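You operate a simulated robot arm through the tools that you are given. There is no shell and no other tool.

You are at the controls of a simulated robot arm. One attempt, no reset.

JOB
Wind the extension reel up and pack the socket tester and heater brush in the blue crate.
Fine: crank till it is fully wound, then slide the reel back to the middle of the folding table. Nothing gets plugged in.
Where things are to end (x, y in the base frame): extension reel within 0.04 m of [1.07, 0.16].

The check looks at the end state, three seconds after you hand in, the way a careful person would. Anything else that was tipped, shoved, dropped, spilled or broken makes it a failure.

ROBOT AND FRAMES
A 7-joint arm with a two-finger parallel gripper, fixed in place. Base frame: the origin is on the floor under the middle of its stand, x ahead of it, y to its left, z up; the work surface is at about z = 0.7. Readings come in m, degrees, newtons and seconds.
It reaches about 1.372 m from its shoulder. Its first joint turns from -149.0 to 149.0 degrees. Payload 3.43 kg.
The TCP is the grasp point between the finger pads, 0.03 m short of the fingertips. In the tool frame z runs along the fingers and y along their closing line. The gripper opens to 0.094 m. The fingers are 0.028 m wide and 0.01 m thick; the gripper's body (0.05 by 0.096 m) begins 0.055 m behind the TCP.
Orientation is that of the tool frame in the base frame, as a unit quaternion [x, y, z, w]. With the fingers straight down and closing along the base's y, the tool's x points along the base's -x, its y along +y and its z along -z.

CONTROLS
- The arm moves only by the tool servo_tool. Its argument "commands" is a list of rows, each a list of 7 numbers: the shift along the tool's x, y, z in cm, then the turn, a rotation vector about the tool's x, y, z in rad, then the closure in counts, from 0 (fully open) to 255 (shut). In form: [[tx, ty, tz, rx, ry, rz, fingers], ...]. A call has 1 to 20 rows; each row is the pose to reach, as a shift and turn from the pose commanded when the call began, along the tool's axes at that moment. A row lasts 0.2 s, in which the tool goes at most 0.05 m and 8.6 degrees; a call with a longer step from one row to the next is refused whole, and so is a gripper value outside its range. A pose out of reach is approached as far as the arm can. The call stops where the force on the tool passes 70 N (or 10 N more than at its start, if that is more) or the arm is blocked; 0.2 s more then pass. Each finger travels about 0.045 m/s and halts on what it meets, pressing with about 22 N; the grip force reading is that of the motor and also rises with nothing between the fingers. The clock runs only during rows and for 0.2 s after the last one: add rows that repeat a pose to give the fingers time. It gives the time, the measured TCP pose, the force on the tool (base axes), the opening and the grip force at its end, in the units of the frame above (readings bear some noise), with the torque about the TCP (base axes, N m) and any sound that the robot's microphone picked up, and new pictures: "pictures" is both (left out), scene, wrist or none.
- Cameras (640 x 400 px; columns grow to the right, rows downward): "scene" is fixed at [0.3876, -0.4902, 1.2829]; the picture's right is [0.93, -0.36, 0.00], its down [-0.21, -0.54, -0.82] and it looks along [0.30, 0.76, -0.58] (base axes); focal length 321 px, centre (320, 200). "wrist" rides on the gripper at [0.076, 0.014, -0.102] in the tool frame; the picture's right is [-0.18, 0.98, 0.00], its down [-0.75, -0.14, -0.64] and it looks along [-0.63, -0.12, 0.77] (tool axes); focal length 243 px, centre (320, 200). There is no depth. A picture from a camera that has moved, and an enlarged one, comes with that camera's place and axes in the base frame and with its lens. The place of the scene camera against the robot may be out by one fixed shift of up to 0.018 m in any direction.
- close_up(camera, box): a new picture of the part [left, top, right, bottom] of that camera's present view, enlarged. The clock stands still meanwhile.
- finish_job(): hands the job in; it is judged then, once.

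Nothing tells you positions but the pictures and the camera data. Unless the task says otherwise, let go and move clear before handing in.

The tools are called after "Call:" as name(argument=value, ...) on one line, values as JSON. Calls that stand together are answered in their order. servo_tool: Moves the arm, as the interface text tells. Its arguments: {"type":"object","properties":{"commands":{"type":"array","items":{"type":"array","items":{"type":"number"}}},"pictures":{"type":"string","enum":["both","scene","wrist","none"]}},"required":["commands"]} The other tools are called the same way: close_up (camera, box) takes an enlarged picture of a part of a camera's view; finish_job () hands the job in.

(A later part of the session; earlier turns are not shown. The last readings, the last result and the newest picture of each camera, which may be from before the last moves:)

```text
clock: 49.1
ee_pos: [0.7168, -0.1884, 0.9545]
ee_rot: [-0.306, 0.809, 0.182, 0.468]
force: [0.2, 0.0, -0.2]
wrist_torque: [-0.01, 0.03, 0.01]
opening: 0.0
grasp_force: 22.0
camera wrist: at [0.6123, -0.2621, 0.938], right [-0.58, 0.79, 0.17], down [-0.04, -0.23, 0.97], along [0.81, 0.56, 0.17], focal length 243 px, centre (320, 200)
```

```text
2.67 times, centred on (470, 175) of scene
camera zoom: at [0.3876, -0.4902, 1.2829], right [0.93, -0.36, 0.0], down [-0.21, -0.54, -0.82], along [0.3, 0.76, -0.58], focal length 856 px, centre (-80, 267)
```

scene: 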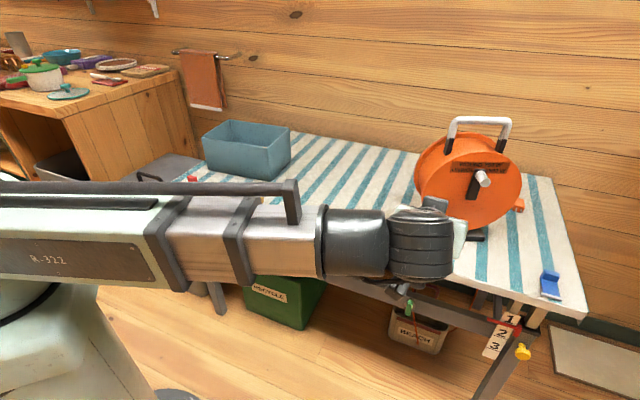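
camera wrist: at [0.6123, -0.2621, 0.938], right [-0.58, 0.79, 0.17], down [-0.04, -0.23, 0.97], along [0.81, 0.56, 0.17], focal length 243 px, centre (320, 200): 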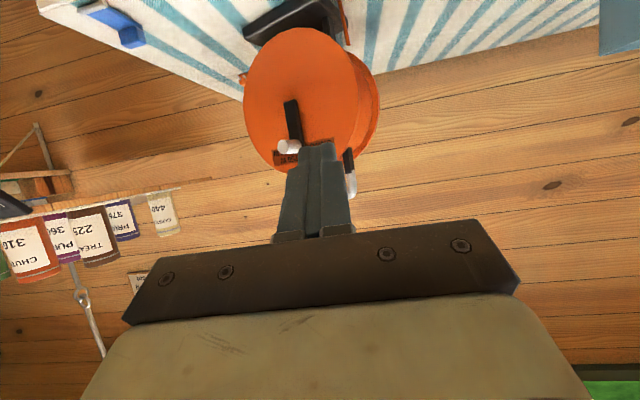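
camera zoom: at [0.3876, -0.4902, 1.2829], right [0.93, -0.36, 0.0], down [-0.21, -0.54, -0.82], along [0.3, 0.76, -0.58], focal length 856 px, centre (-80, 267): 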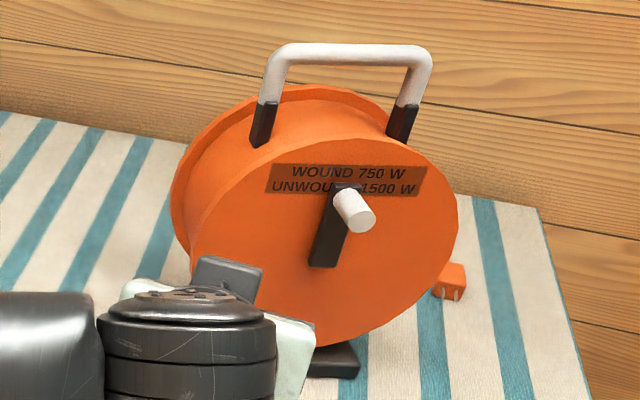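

The reel is now centred near (0.986, 0.021) with its axis at about 66°, crank straight up. To avoid any side load I'll use the gripper like a wrench: align with the hub axis, grip the crank arm at the hub and roll the wrist, giving pure torque. I'm moving to line up first.

Call:
servo_tool(commands=[[0.13, -1.7, 3.3, -0.068, -0.085, -0.018, 200], [0.26, -3.4, 6.5, -0.135, -0.17, -0.036, 150], [0.4, -5.1, 9.8, -0.203, -0.254, -0.054, 133], [0.53, -6.8, 13.1, -0.271, -0.339, -0.071, 133], [0.66, -8.5, 16.3, -0.338, -0.424, -0.089, 133], [0.8, -10.2, 19.6, -0.406, -0.509, -0.107, 133], [0.8, -10.2, 19.6, -0.406, -0.509, -0.107, 133]], pictures="both")

Call:
close_up(camera="wrist", box=[200, 0, 440, 250])

Call:
close_up(camera="scene", box=[390, 100, 550, 250])

```text
clock: 50.7
ee_pos: [0.9107, -0.1508, 0.8519]
ee_rot: [-0.379, 0.596, 0.385, 0.594]
force: [0.2, 1.2, -0.5]
wrist_torque: [0.02, 0.02, 0.02]
opening: 0.045
grasp_force: 0.1
camera wrist: at [0.8543, -0.2368, 0.7739], right [-0.89, 0.41, 0.19], down [-0.13, -0.65, 0.75], along [0.43, 0.65, 0.63], focal length 243 px, centre (320, 200)
```

scene: 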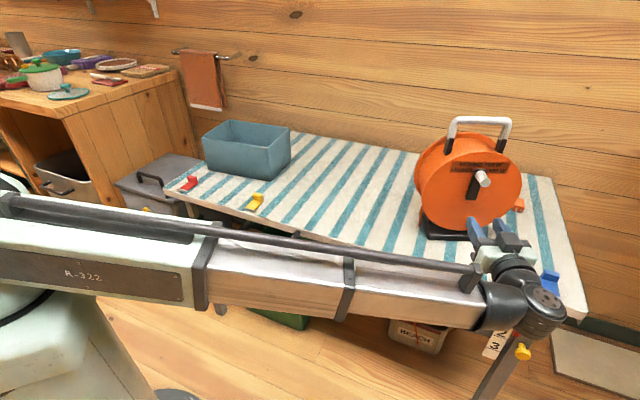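
wrist: 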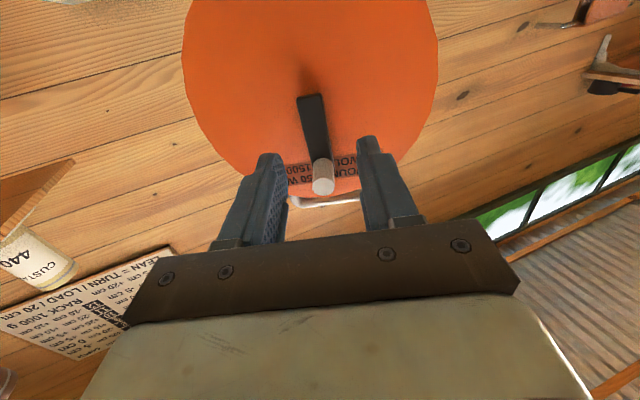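

```text
1.60 times, centred on (320, 125) of wrist
camera zoom: at [0.8543, -0.2368, 0.7739], right [-0.89, 0.41, 0.19], down [-0.13, -0.65, 0.75], along [0.43, 0.65, 0.63], focal length 388 px, centre (320, 320)
```

zoom: 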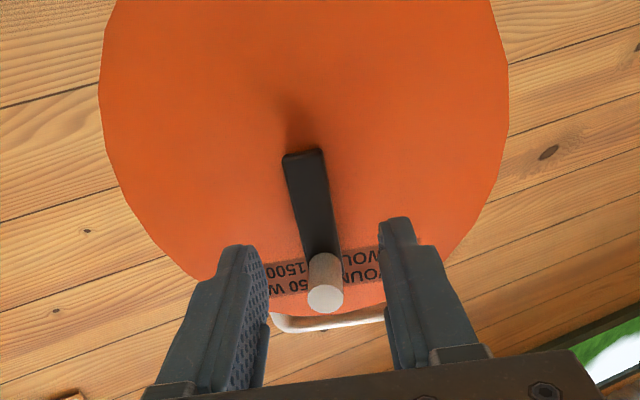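

```text
2.67 times, centred on (470, 175) of scene
camera zoom: at [0.3876, -0.4902, 1.2829], right [0.93, -0.36, 0.0], down [-0.21, -0.54, -0.82], along [0.3, 0.76, -0.58], focal length 856 px, centre (-80, 267)
```

zoom: 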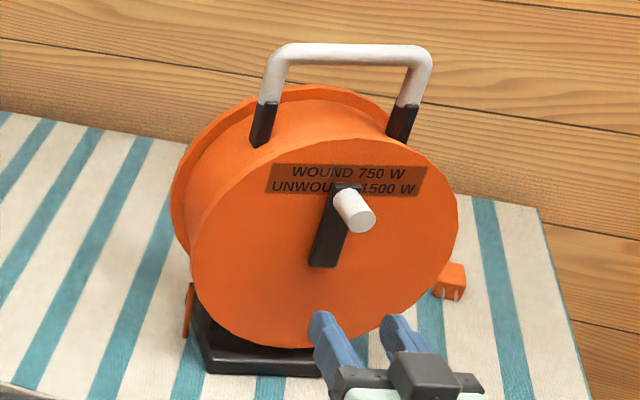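

The hub is level with the tool and about 8 mm to the right. I'm shifting, trimming yaw by 2° and advancing toward the crank arm.

Call:
servo_tool(commands=[[0, -0.4, 2.5, -0.02, 0, 0, 133], [0, -0.8, 5, -0.035, 0, 0, 133], [0, -0.8, 7.5, -0.035, 0, 0, 133], [0, -0.8, 7.5, -0.035, 0, 0, 133]], pictures="both")

Call:
close_up(camera="wrist", box=[220, 60, 420, 250])

Call:
close_up(camera="scene", box=[390, 100, 550, 250])

```text
clock: 51.7
ee_pos: [0.9488, -0.0863, 0.8495]
ee_rot: [-0.389, 0.59, 0.394, 0.588]
force: [0.8, 0.5, -0.9]
wrist_torque: [0.04, 0.02, 0.0]
opening: 0.045
grasp_force: 0.1
camera wrist: at [0.8955, -0.174, 0.7723], right [-0.91, 0.38, 0.19], down [-0.11, -0.65, 0.75], along [0.41, 0.66, 0.63], focal length 243 px, centre (320, 200)
```

scene: 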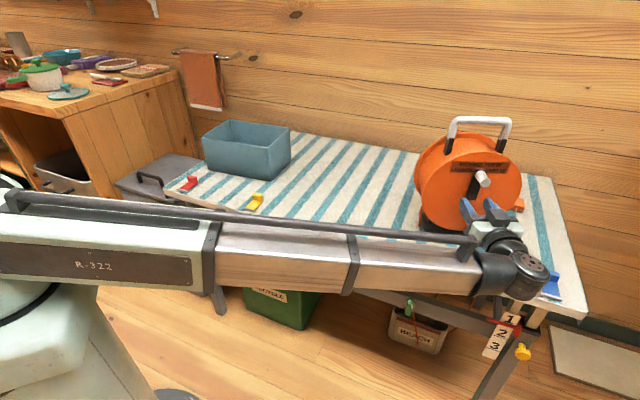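
wrist: 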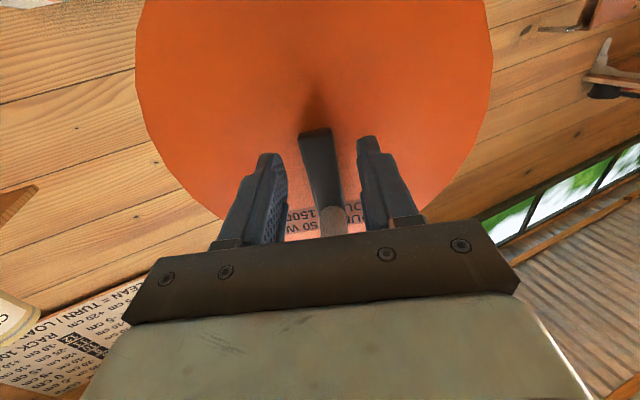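

```text
2.11 times, centred on (320, 155) of wrist
camera zoom: at [0.8955, -0.174, 0.7723], right [-0.91, 0.38, 0.19], down [-0.11, -0.65, 0.75], along [0.41, 0.66, 0.63], focal length 511 px, centre (320, 295)
```

zoom: 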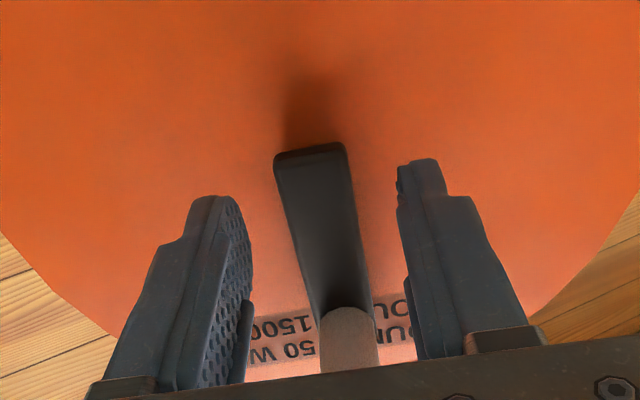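

```text
2.67 times, centred on (470, 175) of scene
camera zoom: at [0.3876, -0.4902, 1.2829], right [0.93, -0.36, 0.0], down [-0.21, -0.54, -0.82], along [0.3, 0.76, -0.58], focal length 856 px, centre (-80, 267)
```

zoom: 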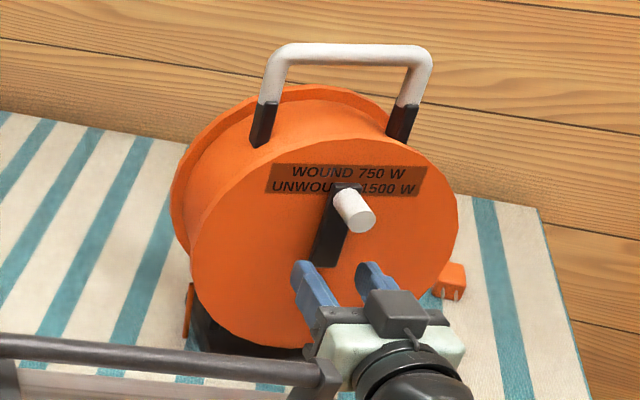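

The arm is centred between the fingers within 2 mm. I'm advancing so the fingertips straddle the arm near the disc.

Call:
servo_tool(commands=[[-0.1, -0.1, 1.2, 0, 0, 0, 133], [-0.2, -0.15, 2.4, 0, 0, 0, 133], [-0.2, -0.15, 2.4, 0, 0, 0, 133]], pictures="both")

Call:
close_up(camera="wrist", box=[220, 60, 420, 250])

Call:
close_up(camera="scene", box=[420, 150, 520, 250])

```text
clock: 52.5
ee_pos: [0.9582, -0.0644, 0.8537]
ee_rot: [-0.391, 0.589, 0.396, 0.587]
force: [0.5, -0.1, -0.3]
wrist_torque: [-0.01, -0.01, -0.02]
opening: 0.0449
grasp_force: 0.0
camera wrist: at [0.905, -0.153, 0.7759], right [-0.91, 0.38, 0.19], down [-0.11, -0.65, 0.75], along [0.41, 0.66, 0.63], focal length 243 px, centre (320, 200)
```

scene: 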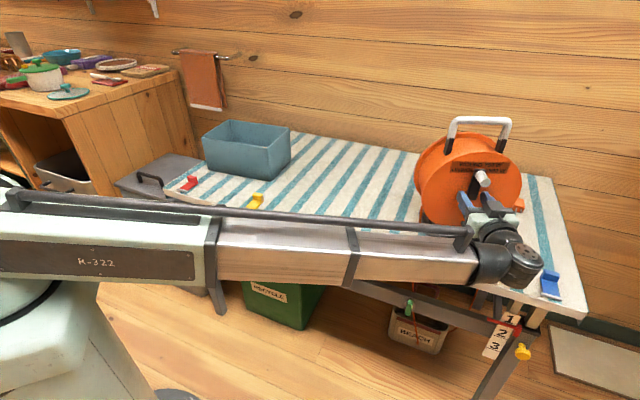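
wrist: 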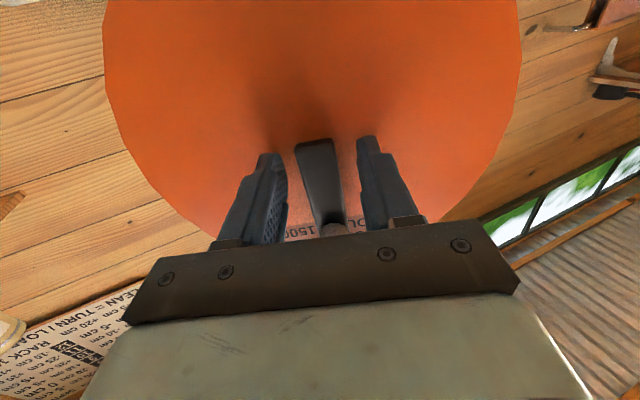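

```text
2.11 times, centred on (320, 155) of wrist
camera zoom: at [0.905, -0.153, 0.7759], right [-0.91, 0.38, 0.19], down [-0.11, -0.65, 0.75], along [0.41, 0.66, 0.63], focal length 511 px, centre (320, 295)
```

zoom: 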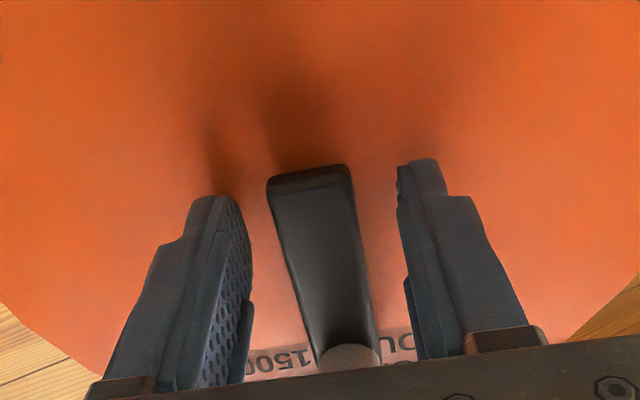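

```text
4.00 times, centred on (470, 200) of scene
camera zoom: at [0.3876, -0.4902, 1.2829], right [0.93, -0.36, 0.0], down [-0.21, -0.54, -0.82], along [0.3, 0.76, -0.58], focal length 1284 px, centre (-280, 200)
```

zoom: 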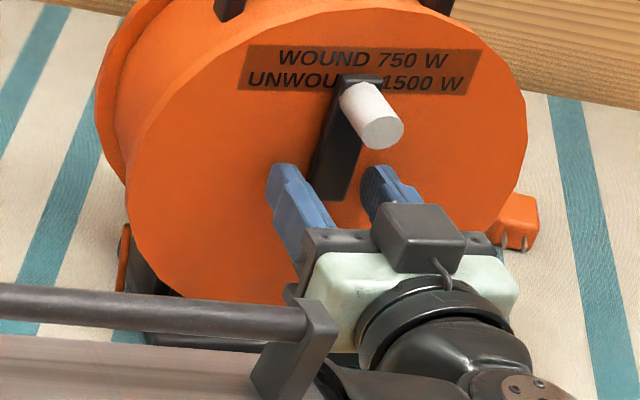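

The fingertips are about level with the arm's front face. I'm moving 6 mm further and closing on the arm.

Call:
servo_tool(commands=[[0.1, -0.1, 0.4, 0, 0, 0, 133], [0.1, -0.1, 0.7, 0, 0, 0, 133], [0.1, -0.1, 0.7, 0, 0, 0, 200], [0.1, -0.1, 0.7, 0, 0, 0, 255], [0.1, -0.1, 0.7, 0, 0, 0, 255], [0.1, -0.1, 0.7, 0, 0, 0, 255]], pictures="both")

Call:
close_up(camera="wrist", box=[220, 60, 420, 250])

Call:
close_up(camera="scene", box=[385, 260, 485, 345])

Call:
close_up(camera="scene", box=[420, 150, 520, 250])

```text
clock: 53.9
ee_pos: [0.9634, -0.0568, 0.852]
ee_rot: [-0.39, 0.589, 0.396, 0.586]
force: [4.7, -2.5, 0.7]
wrist_torque: [-0.23, -0.33, -0.35]
opening: 0.0238
grasp_force: 22.0
camera wrist: at [0.9101, -0.1464, 0.7743], right [-0.91, 0.38, 0.19], down [-0.11, -0.65, 0.75], along [0.41, 0.66, 0.63], focal length 243 px, centre (320, 200)
```

scene: 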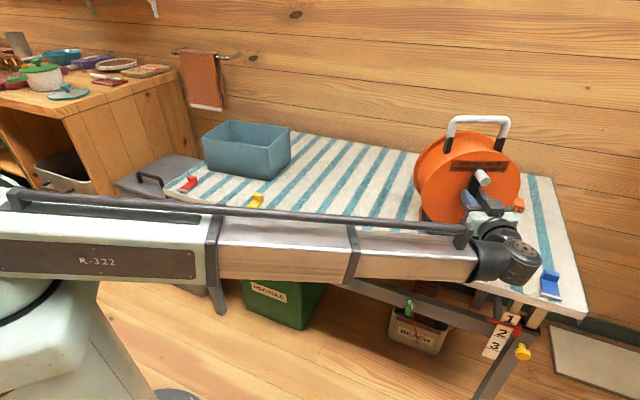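
wrist: 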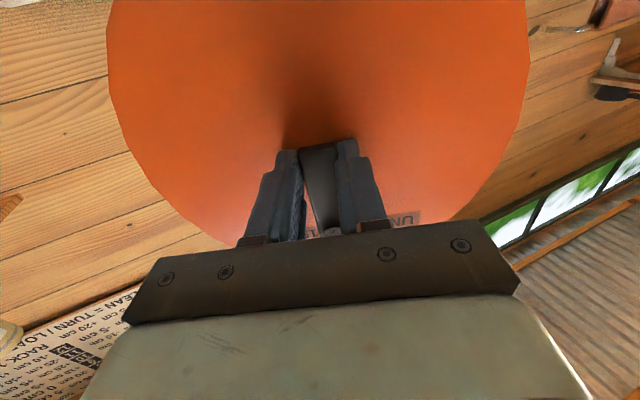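

```text
2.11 times, centred on (320, 155) of wrist
camera zoom: at [0.9101, -0.1464, 0.7743], right [-0.91, 0.38, 0.19], down [-0.11, -0.65, 0.75], along [0.41, 0.66, 0.63], focal length 511 px, centre (320, 295)
```

zoom: 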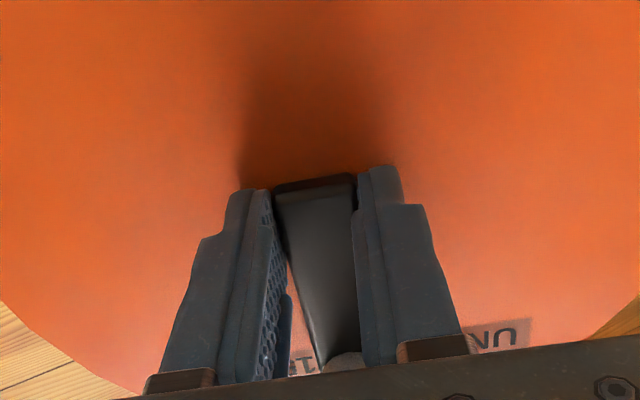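

```text
4.71 times, centred on (435, 302) of scene
camera zoom: at [0.3876, -0.4902, 1.2829], right [0.93, -0.36, 0.0], down [-0.21, -0.54, -0.82], along [0.3, 0.76, -0.58], focal length 1510 px, centre (-221, -282)
```

zoom: 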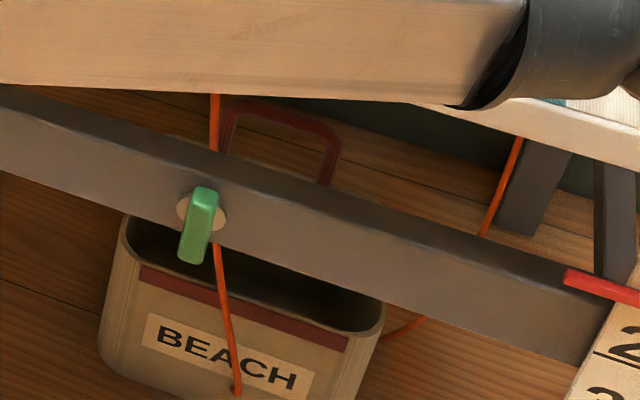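

```text
4.00 times, centred on (470, 200) of scene
camera zoom: at [0.3876, -0.4902, 1.2829], right [0.93, -0.36, 0.0], down [-0.21, -0.54, -0.82], along [0.3, 0.76, -0.58], focal length 1284 px, centre (-280, 200)
```

zoom: 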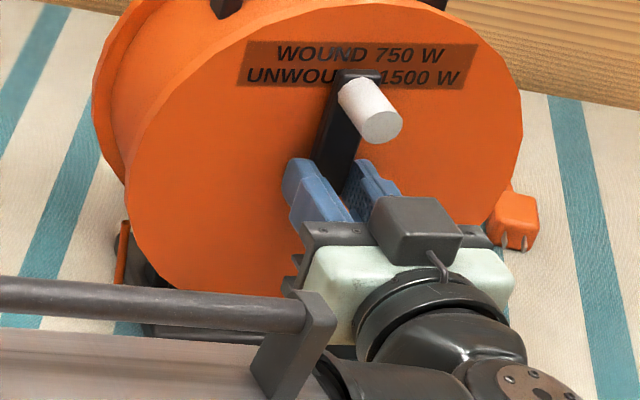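

The arm is gripped (23.8 mm wide) at the hub. I'll test rolling clockwise by 60° and compare the cord and reel.

Call:
servo_tool(commands=[[0, 0, 0, 0, 0, 0.1, 255], [0, 0, 0, 0, 0, 0.24, 255], [0, 0, 0, 0, 0, 0.38, 255], [0, 0, 0, 0, 0, 0.52, 255], [0, 0, 0, 0, 0, 0.66, 255], [0, 0, 0, 0, 0, 0.8, 255], [0, 0, 0, 0, 0, 0.94, 255], [0, 0, 0, 0, 0, 1.08, 255], [0, 0, 0, 0, 0, 1.08, 255]], pictures="both")

Call:
close_up(camera="wrist", box=[220, 60, 420, 250])

Call:
close_up(camera="scene", box=[385, 260, 485, 345])

Call:
close_up(camera="scene", box=[390, 100, 550, 250])

```text
clock: 55.9
ee_pos: [0.9621, -0.0579, 0.85]
ee_rot: [-0.031, 0.706, 0.641, 0.3]
force: [-2.6, -5.0, -5.3]
wrist_torque: [-0.22, -0.04, 0.13]
opening: 0.0001
grasp_force: 22.0
camera wrist: at [0.8536, -0.1242, 0.8269], right [-0.27, 0.11, 0.96], down [0.43, -0.87, 0.22], along [0.86, 0.47, 0.19], focal length 243 px, centre (320, 200)
```

scene: 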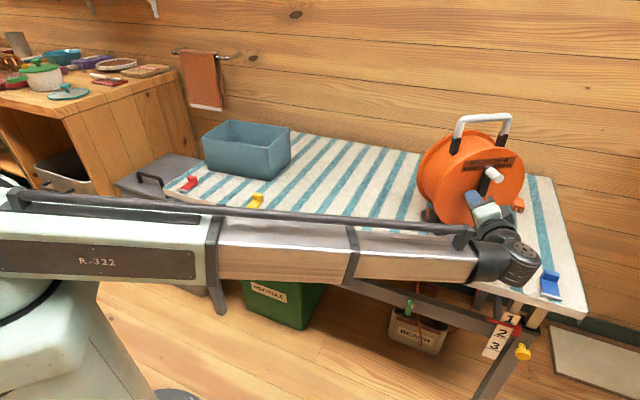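
wrist: 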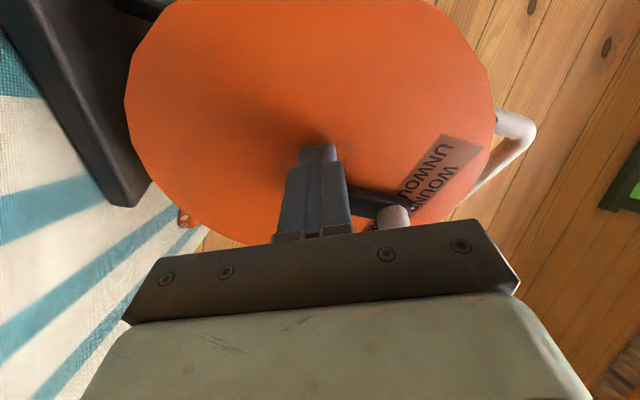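

```text
2.11 times, centred on (320, 155) of wrist
camera zoom: at [0.8536, -0.1242, 0.8269], right [-0.27, 0.11, 0.96], down [0.43, -0.87, 0.22], along [0.86, 0.47, 0.19], focal length 511 px, centre (320, 295)
```

zoom: 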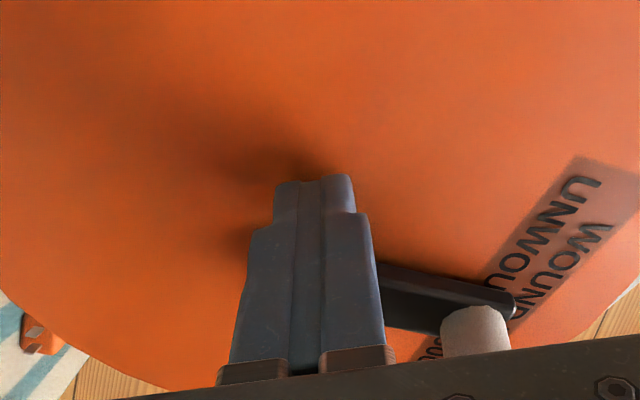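

```text
4.71 times, centred on (435, 302) of scene
camera zoom: at [0.3876, -0.4902, 1.2829], right [0.93, -0.36, 0.0], down [-0.21, -0.54, -0.82], along [0.3, 0.76, -0.58], focal length 1510 px, centre (-221, -282)
```

zoom: 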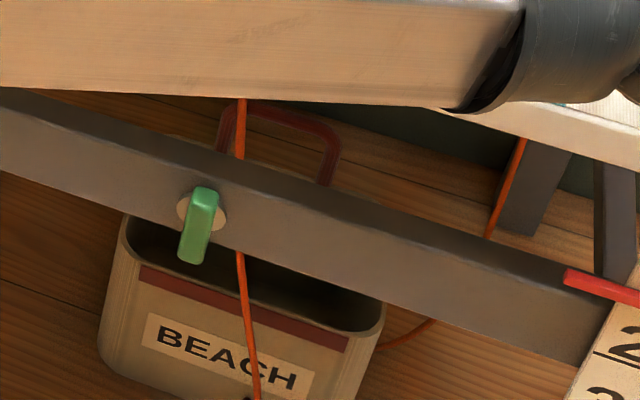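

```text
2.67 times, centred on (470, 175) of scene
camera zoom: at [0.3876, -0.4902, 1.2829], right [0.93, -0.36, 0.0], down [-0.21, -0.54, -0.82], along [0.3, 0.76, -0.58], focal length 856 px, centre (-80, 267)
```

zoom: 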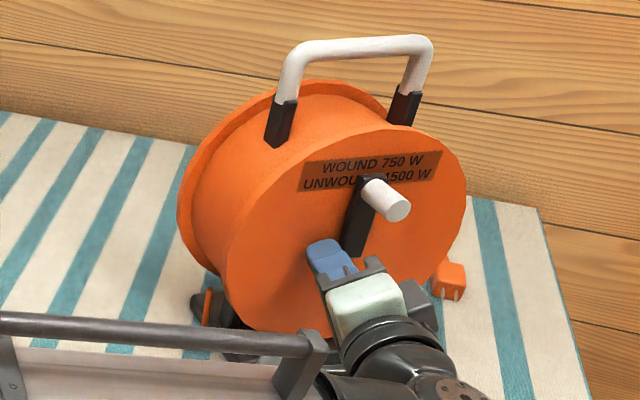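

The arm slipped out of the grip and didn't turn, so the crank is against a stop in this direction. Clockwise must be the unwinding direction, so I need to crank counter-clockwise. I'm backing straight out now.

Call:
servo_tool(commands=[[0, 0, -1.5, 0, 0, 0, 255], [0, 0, -4, 0, 0, 0, 255], [0, 0, -8, 0, 0, 0, 255], [0, 0, -12, 0, 0, 0, 255], [0, 0, -16, 0, 0, 0, 255], [0, 0, -16, 0, 0, 0, 255]], pictures="both")

Call:
close_up(camera="wrist", box=[180, 0, 460, 250])

Call:
close_up(camera="scene", box=[390, 100, 550, 250])

```text
clock: 57.3
ee_pos: [0.9018, -0.2069, 0.8504]
ee_rot: [-0.032, 0.706, 0.641, 0.3]
force: [0.1, -0.1, -0.5]
wrist_torque: [-0.01, 0.03, -0.03]
opening: 0.0001
grasp_force: 21.3
camera wrist: at [0.7952, -0.2722, 0.8267], right [-0.27, 0.11, 0.96], down [0.43, -0.87, 0.22], along [0.86, 0.47, 0.19], focal length 243 px, centre (320, 200)
```

scene: 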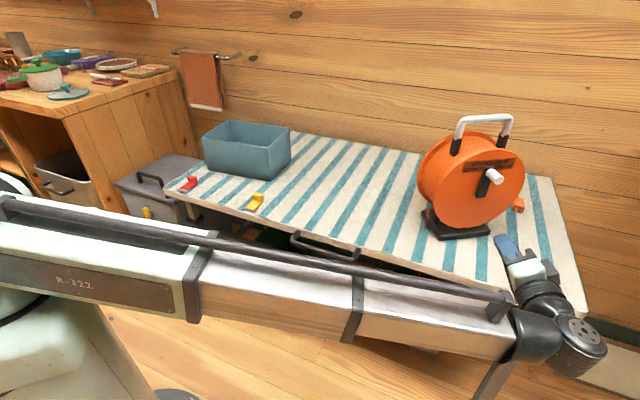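
wrist: 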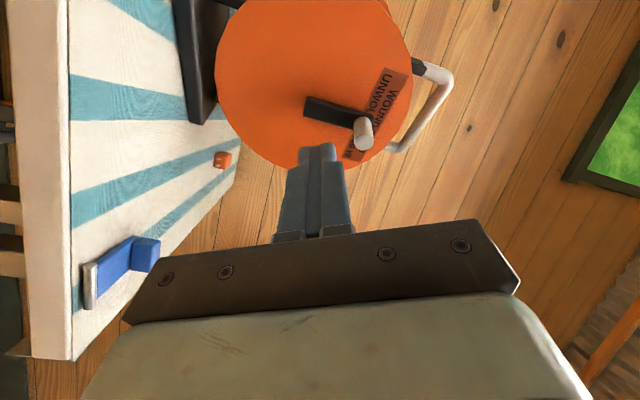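

```text
1.60 times, centred on (320, 125) of wrist
camera zoom: at [0.7952, -0.2722, 0.8267], right [-0.27, 0.11, 0.96], down [0.43, -0.87, 0.22], along [0.86, 0.47, 0.19], focal length 388 px, centre (320, 320)
```

zoom: 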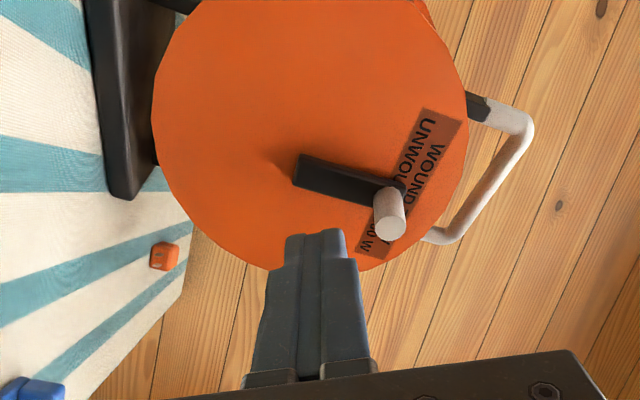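

```text
2.67 times, centred on (470, 175) of scene
camera zoom: at [0.3876, -0.4902, 1.2829], right [0.93, -0.36, 0.0], down [-0.21, -0.54, -0.82], along [0.3, 0.76, -0.58], focal length 856 px, centre (-80, 267)
```

zoom: 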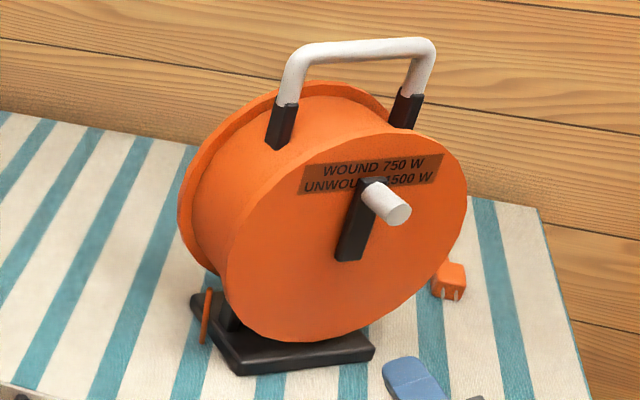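

The reel stands upright, now centred near (1.01, 0.03) with its axis at about 81° and the crank near the top against its unwinding stop. I'll re-aim the closed fingers at the reel front, to the right of the knob, ready to push it counter-clockwise.

Call:
servo_tool(commands=[[-1.04, 0.15, 1.32, 0.0085, 0.0663, -0.1242, 255], [-2.09, 0.3, 2.64, 0.017, 0.1326, -0.2484, 255], [-3.13, 0.45, 3.97, 0.0256, 0.1989, -0.3727, 255], [-4.18, 0.6, 5.29, 0.0341, 0.2652, -0.4969, 255], [-5.22, 0.75, 6.61, 0.0426, 0.3314, -0.6211, 255], [-6.27, 0.9, 7.93, 0.0511, 0.3977, -0.7453, 255], [-7.31, 1.05, 9.26, 0.0597, 0.464, -0.8696, 255], [-8.36, 1.2, 10.58, 0.0682, 0.5303, -0.9938, 255], [-9.4, 1.35, 11.9, 0.0767, 0.5966, -1.118, 255], [-9.4, 1.35, 11.9, 0.0767, 0.5966, -1.118, 255]], pictures="both")

Call:
close_up(camera="wrist", box=[180, 0, 460, 250])

Call:
close_up(camera="scene", box=[390, 100, 550, 250])

Call:
close_up(camera="scene", box=[385, 260, 485, 345])

```text
clock: 59.5
ee_pos: [1.0173, -0.126, 0.907]
ee_rot: [-0.562, 0.659, 0.324, 0.381]
force: [0.0, 0.5, -0.3]
wrist_torque: [0.0, 0.01, 0.0]
opening: 0.0
grasp_force: 22.0
camera wrist: at [0.9822, -0.2484, 0.8912], right [-0.96, 0.24, 0.16], down [0.11, -0.2, 0.97], along [0.27, 0.95, 0.16], focal length 243 px, centre (320, 200)
```

scene: 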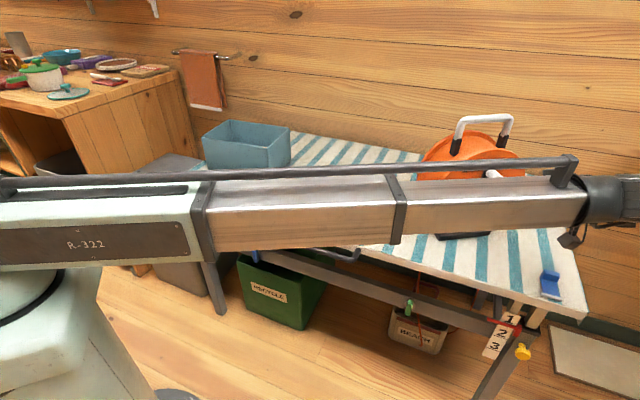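
wrist: 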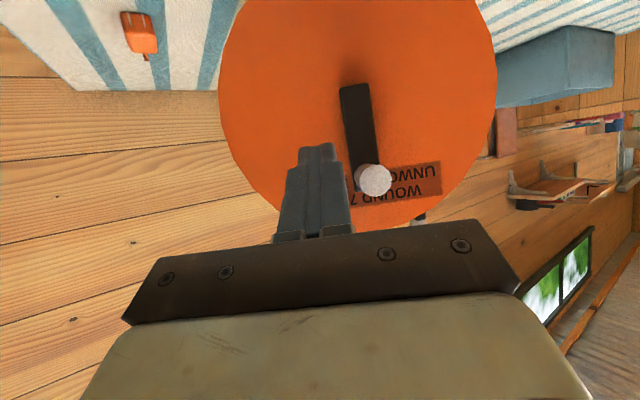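

```text
1.60 times, centred on (320, 125) of wrist
camera zoom: at [0.9822, -0.2484, 0.8912], right [-0.96, 0.24, 0.16], down [0.11, -0.2, 0.97], along [0.27, 0.95, 0.16], focal length 388 px, centre (320, 320)
```

zoom: 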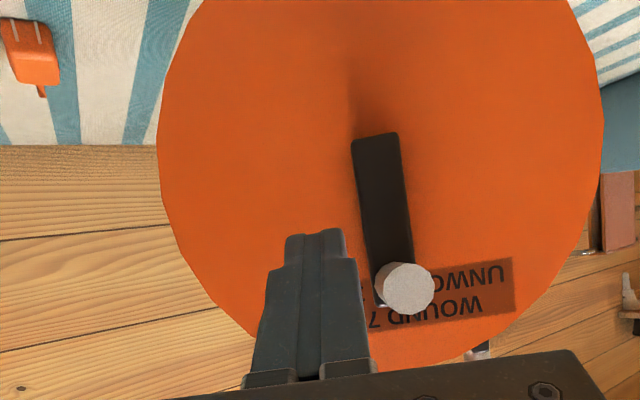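

```text
2.67 times, centred on (470, 175) of scene
camera zoom: at [0.3876, -0.4902, 1.2829], right [0.93, -0.36, 0.0], down [-0.21, -0.54, -0.82], along [0.3, 0.76, -0.58], focal length 856 px, centre (-80, 267)
```

zoom: 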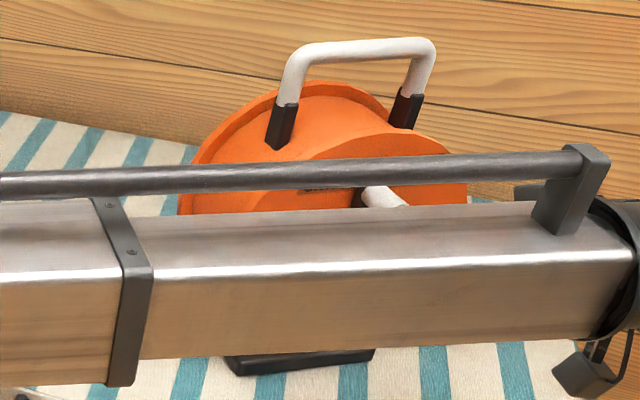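

```text
4.71 times, centred on (435, 302) of scene
camera zoom: at [0.3876, -0.4902, 1.2829], right [0.93, -0.36, 0.0], down [-0.21, -0.54, -0.82], along [0.3, 0.76, -0.58], focal length 1510 px, centre (-221, -282)
```

zoom: 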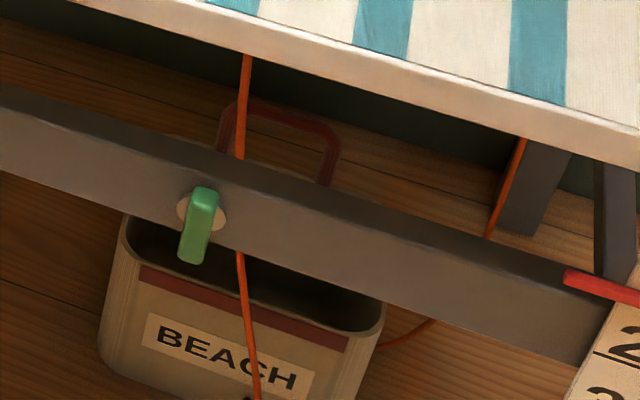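

The knob tip is at about (0.994, -0.080, 0.911). I'm advancing beside it and pushing it gently to the left, starting counter-clockwise, then checking.

Call:
servo_tool(commands=[[-1.2, -0.27, 2.0, 0, 0, 0, 255], [-2.43, -0.27, 4.0, 0, 0, 0, 255], [-3.04, 1.08, 3.65, 0, 0, 0, 255], [-3.35, 3.08, 3.47, 0, 0, 0, 255], [-3.04, 5.08, 3.65, 0, 0, 0, 255]], pictures="both")

Call:
close_up(camera="wrist", box=[180, 0, 460, 250])

Call:
close_up(camera="scene", box=[390, 100, 550, 250])

```text
clock: 60.7
ee_pos: [0.9728, -0.0719, 0.9124]
ee_rot: [-0.562, 0.658, 0.326, 0.38]
force: [0.3, -0.1, 0.7]
wrist_torque: [0.0, 0.01, -0.01]
opening: 0.0
grasp_force: 21.9
camera wrist: at [0.9382, -0.1939, 0.8968], right [-0.96, 0.24, 0.16], down [0.11, -0.2, 0.97], along [0.27, 0.95, 0.16], focal length 243 px, centre (320, 200)
```

scene: 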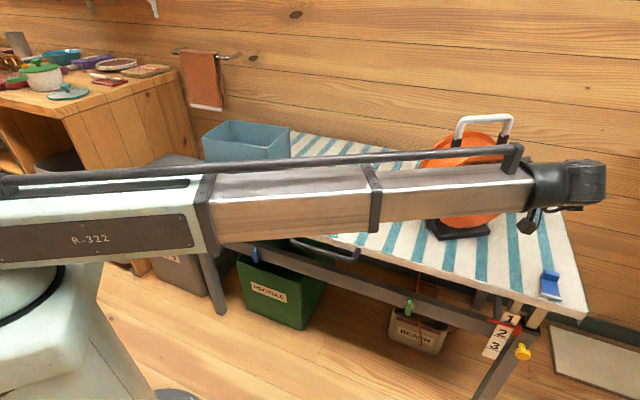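
wrist: 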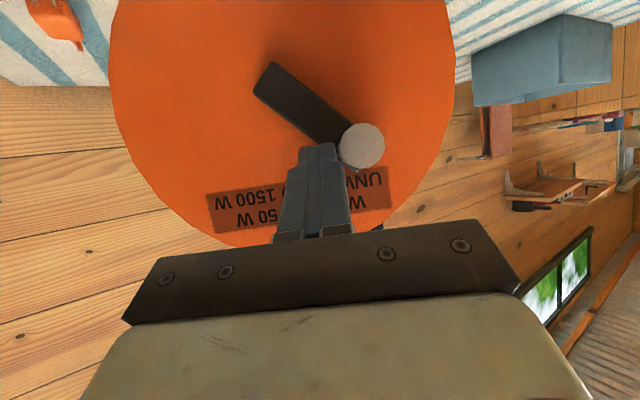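

```text
1.60 times, centred on (320, 125) of wrist
camera zoom: at [0.9382, -0.1939, 0.8968], right [-0.96, 0.24, 0.16], down [0.11, -0.2, 0.97], along [0.27, 0.95, 0.16], focal length 388 px, centre (320, 320)
```

zoom: 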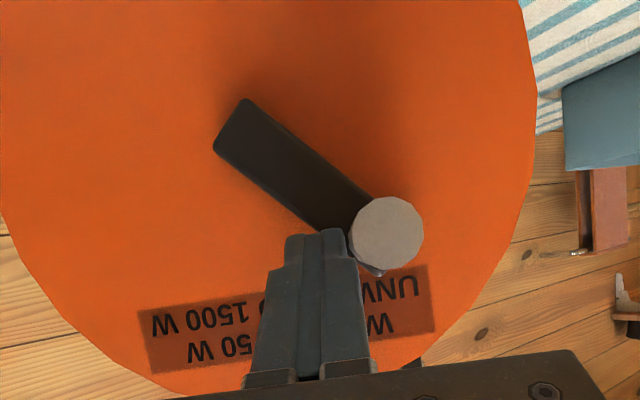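

```text
2.67 times, centred on (470, 175) of scene
camera zoom: at [0.3876, -0.4902, 1.2829], right [0.93, -0.36, 0.0], down [-0.21, -0.54, -0.82], along [0.3, 0.76, -0.58], focal length 856 px, centre (-80, 267)
```

zoom: 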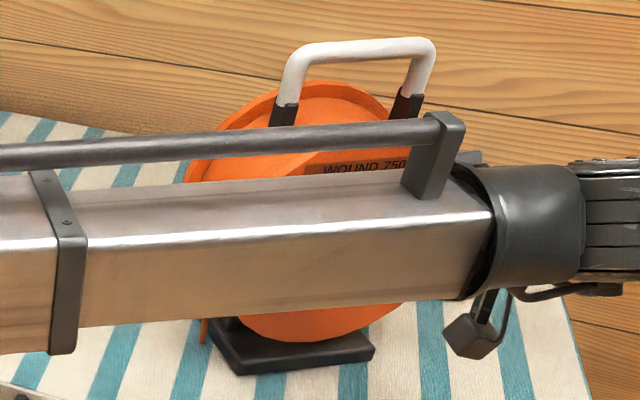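

The crank turns freely this way with no force and the reel hasn't moved. I'm continuing counter-clockwise through the left side to the bottom.

Call:
servo_tool(commands=[[0.88, 1.76, 0.508, 0, 0, 0, 255], [2.229, 3.065, 1.287, 0, 0, 0, 255], [3.883, 3.76, 2.242, 0, 0, 0, 255], [5.643, 3.76, 3.258, 0, 0, 0, 255], [7.297, 3.065, 4.213, 0, 0, 0, 255], [8.645, 1.76, 4.991, 0, 0, 0, 255], [9.526, 0, 5.5, 0, 0, 0, 255], [9.831, -2.0, 5.676, 0, 0, 0, 255]], pictures="both")

Call:
close_up(camera="wrist", box=[180, 0, 460, 250])

Call:
close_up(camera="scene", box=[390, 100, 550, 250])

Call:
close_up(camera="scene", box=[385, 260, 485, 345])

```text
clock: 62.5
ee_pos: [0.9944, -0.0734, 0.8021]
ee_rot: [-0.563, 0.658, 0.326, 0.38]
force: [-2.7, -2.3, 2.7]
wrist_torque: [0.01, -0.04, -0.01]
opening: 0.0
grasp_force: 21.7
camera wrist: at [0.96, -0.1962, 0.7844], right [-0.96, 0.24, 0.16], down [0.11, -0.2, 0.97], along [0.27, 0.95, 0.16], focal length 243 px, centre (320, 200)
```

scene: 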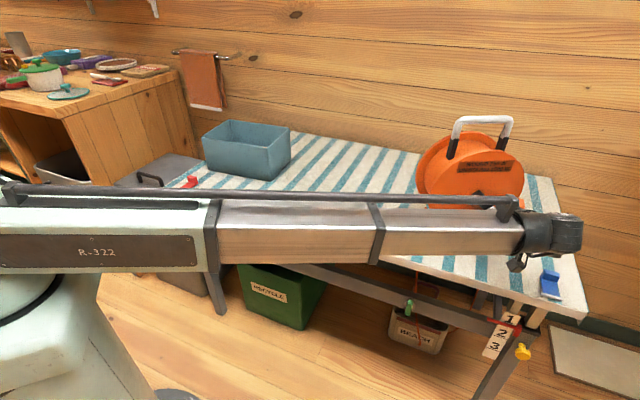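
wrist: 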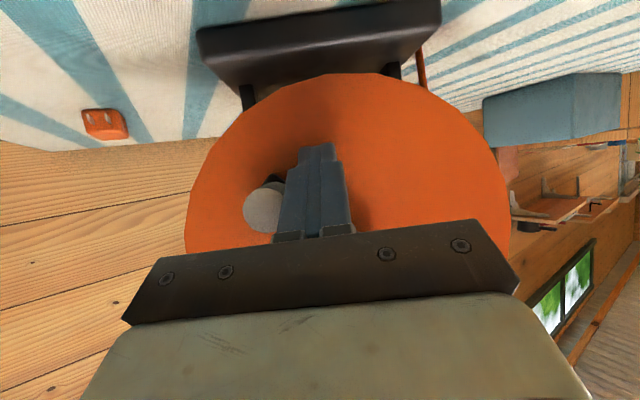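

```text
1.60 times, centred on (320, 125) of wrist
camera zoom: at [0.96, -0.1962, 0.7844], right [-0.96, 0.24, 0.16], down [0.11, -0.2, 0.97], along [0.27, 0.95, 0.16], focal length 388 px, centre (320, 320)
```

zoom: 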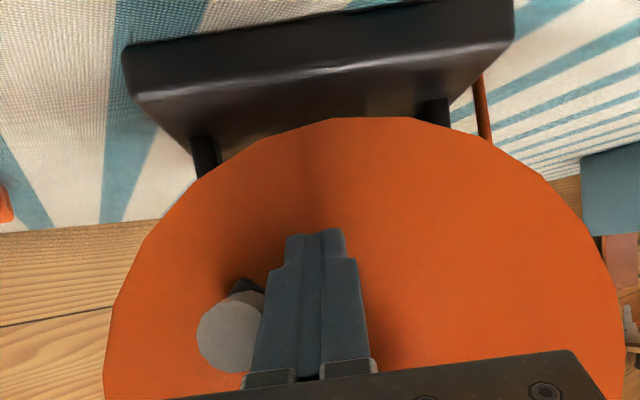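

```text
2.67 times, centred on (470, 175) of scene
camera zoom: at [0.3876, -0.4902, 1.2829], right [0.93, -0.36, 0.0], down [-0.21, -0.54, -0.82], along [0.3, 0.76, -0.58], focal length 856 px, centre (-80, 267)
```

zoom: 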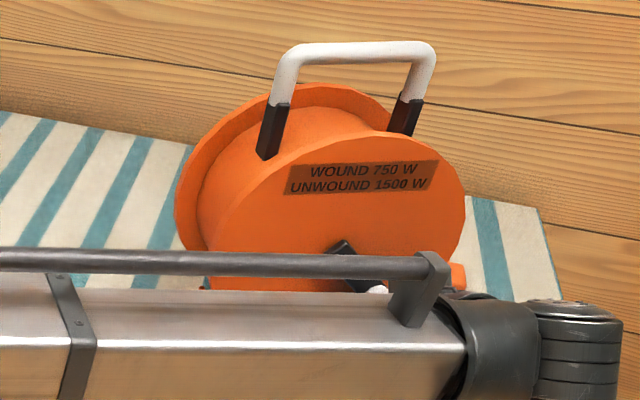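

```text
4.71 times, centred on (435, 302) of scene
camera zoom: at [0.3876, -0.4902, 1.2829], right [0.93, -0.36, 0.0], down [-0.21, -0.54, -0.82], along [0.3, 0.76, -0.58], focal length 1510 px, centre (-221, -282)
```

zoom: 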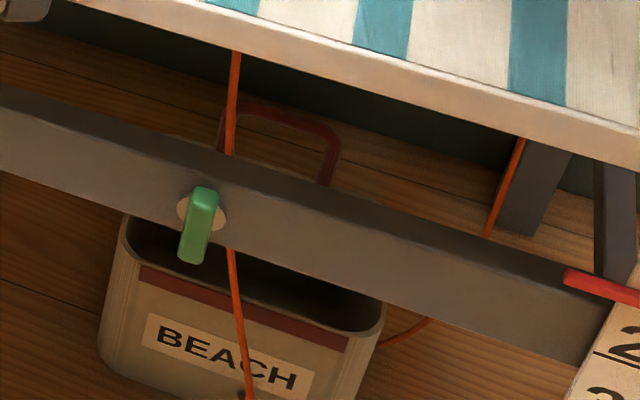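

The crank is now at lower right after about half a turn, and the reel only crept about a centimetre. I re-estimated the hub near (0.982, -0.085, 0.847) and I'm continuing up the right side.

Call:
servo_tool(commands=[[0.4, -1.91, -1.02, 0, 0, 0, 255], [-0.69, -3.46, -1.75, 0, 0, 0, 255], [-2.19, -4.47, -2.67, 0, 0, 0, 255], [-3.91, -4.82, -3.69, 0, 0, 0, 255], [-5.65, -4.47, -4.67, 0, 0, 0, 255], [-7.21, -3.46, -5.51, 0, 0, 0, 255], [-8.38, -1.91, -6.09, 0, 0, 0, 255], [-9.03, 0, -6.36, 0, 0, 0, 255]], pictures="both")

Call:
close_up(camera="wrist", box=[180, 0, 460, 250])

Call:
close_up(camera="scene", box=[390, 100, 550, 250])

Call:
close_up(camera="scene", box=[385, 260, 485, 345])

```text
clock: 64.3
ee_pos: [0.9935, -0.0854, 0.9116]
ee_rot: [-0.563, 0.658, 0.326, 0.38]
force: [1.0, -4.5, -0.8]
wrist_torque: [0.0, -0.03, -0.02]
opening: 0.0
grasp_force: 22.0
camera wrist: at [0.9592, -0.2085, 0.8963], right [-0.96, 0.24, 0.16], down [0.11, -0.2, 0.97], along [0.27, 0.95, 0.17], focal length 243 px, centre (320, 200)
```

scene: 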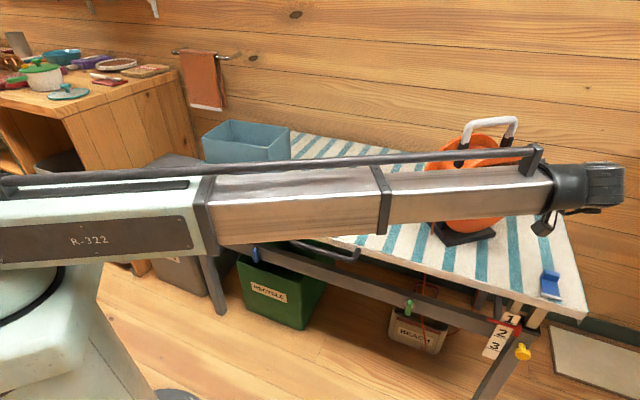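
wrist: 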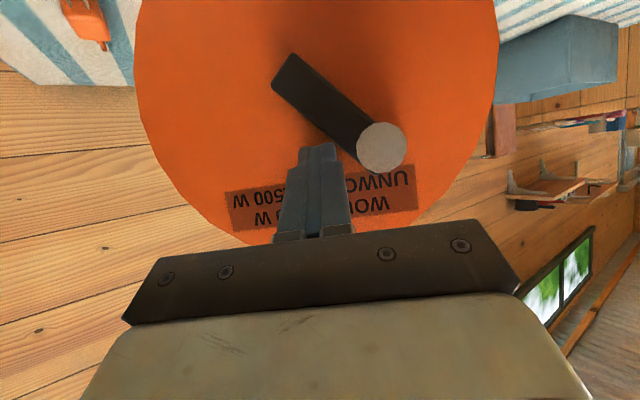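

```text
1.60 times, centred on (320, 125) of wrist
camera zoom: at [0.9592, -0.2085, 0.8963], right [-0.96, 0.24, 0.16], down [0.11, -0.2, 0.97], along [0.27, 0.95, 0.17], focal length 388 px, centre (320, 320)
```

zoom: 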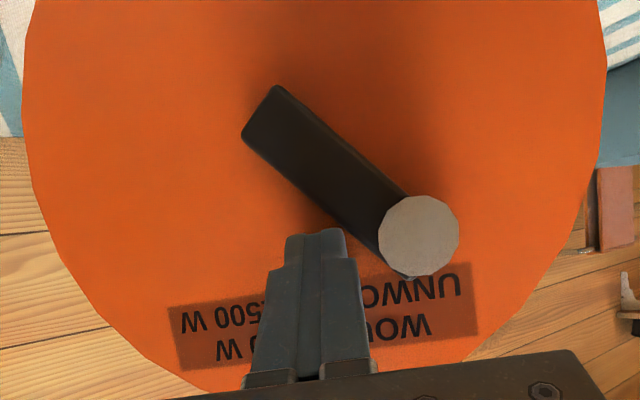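

```text
2.67 times, centred on (470, 175) of scene
camera zoom: at [0.3876, -0.4902, 1.2829], right [0.93, -0.36, 0.0], down [-0.21, -0.54, -0.82], along [0.3, 0.76, -0.58], focal length 856 px, centre (-80, 267)
```

zoom: 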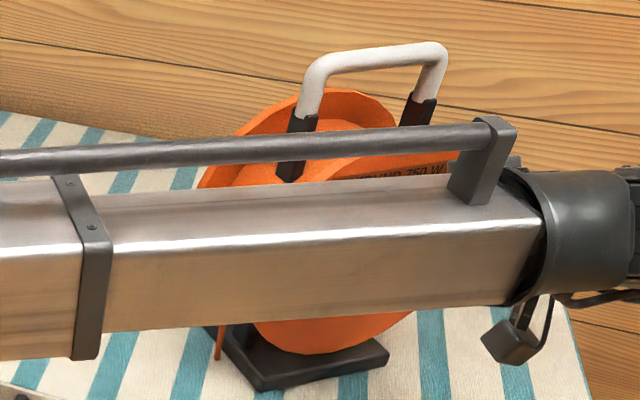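

```text
4.71 times, centred on (435, 302) of scene
camera zoom: at [0.3876, -0.4902, 1.2829], right [0.93, -0.36, 0.0], down [-0.21, -0.54, -0.82], along [0.3, 0.76, -0.58], focal length 1510 px, centre (-221, -282)
```

zoom: 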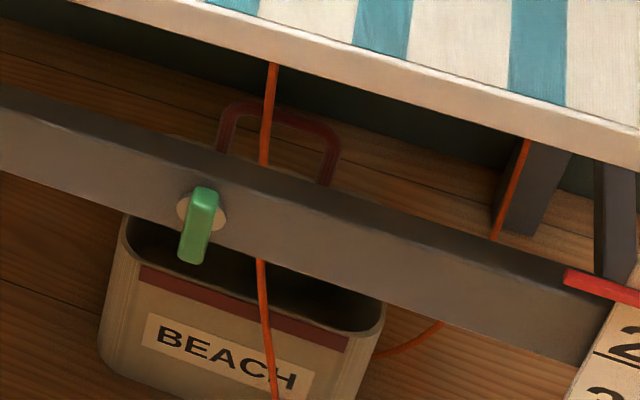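

The crank has now made about a full turn counter-clockwise with small forces. I want a closer look at where the loose cord ends up and how much remains.

Call:
close_up(camera="scene", box=[380, 300, 480, 370])

Call:
close_up(camera="scene", box=[340, 240, 640, 400])

Call:
close_up(camera="wrist", box=[50, 0, 250, 100])

```text
5.71 times, centred on (430, 335) of scene
camera zoom: at [0.3876, -0.4902, 1.2829], right [0.93, -0.36, 0.0], down [-0.21, -0.54, -0.82], along [0.3, 0.76, -0.58], focal length 1834 px, centre (-309, -571)
```

zoom: 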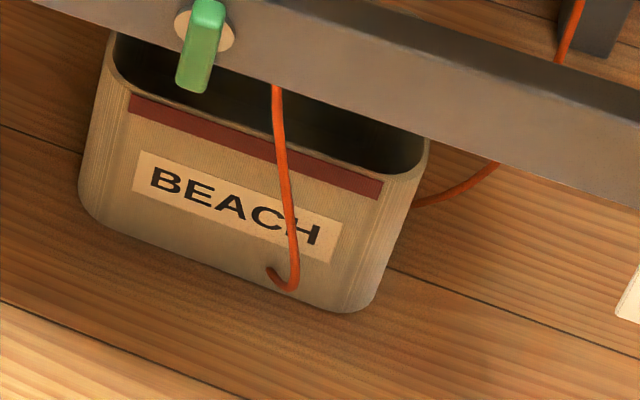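

```text
2.13 times, centred on (490, 320) of scene
camera zoom: at [0.3876, -0.4902, 1.2829], right [0.93, -0.36, 0.0], down [-0.21, -0.54, -0.82], along [0.3, 0.76, -0.58], focal length 685 px, centre (-43, -56)
```

zoom: 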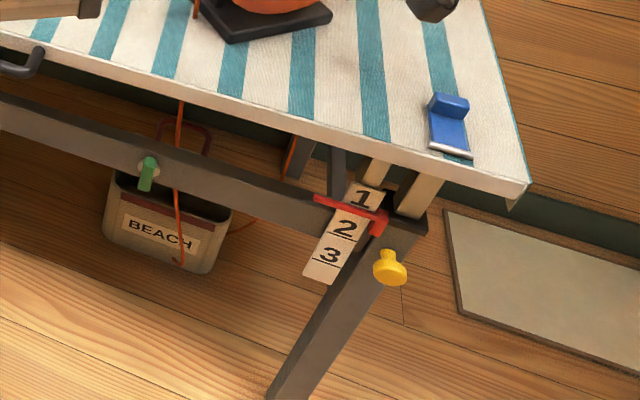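

```text
3.20 times, centred on (150, 50) of wrist
camera zoom: at [0.9592, -0.2085, 0.8963], right [-0.96, 0.24, 0.16], down [0.11, -0.2, 0.97], along [0.27, 0.95, 0.17], focal length 776 px, centre (864, 680)
```

zoom: 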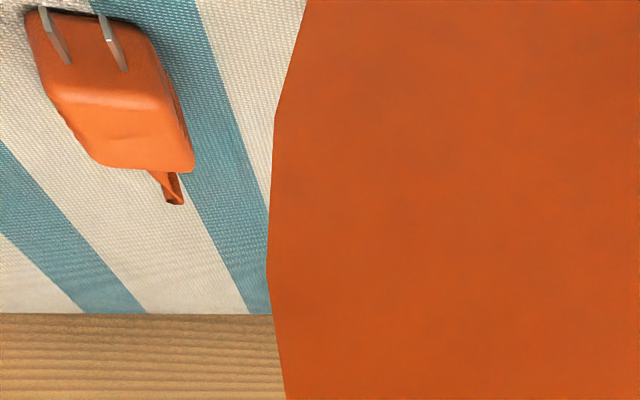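

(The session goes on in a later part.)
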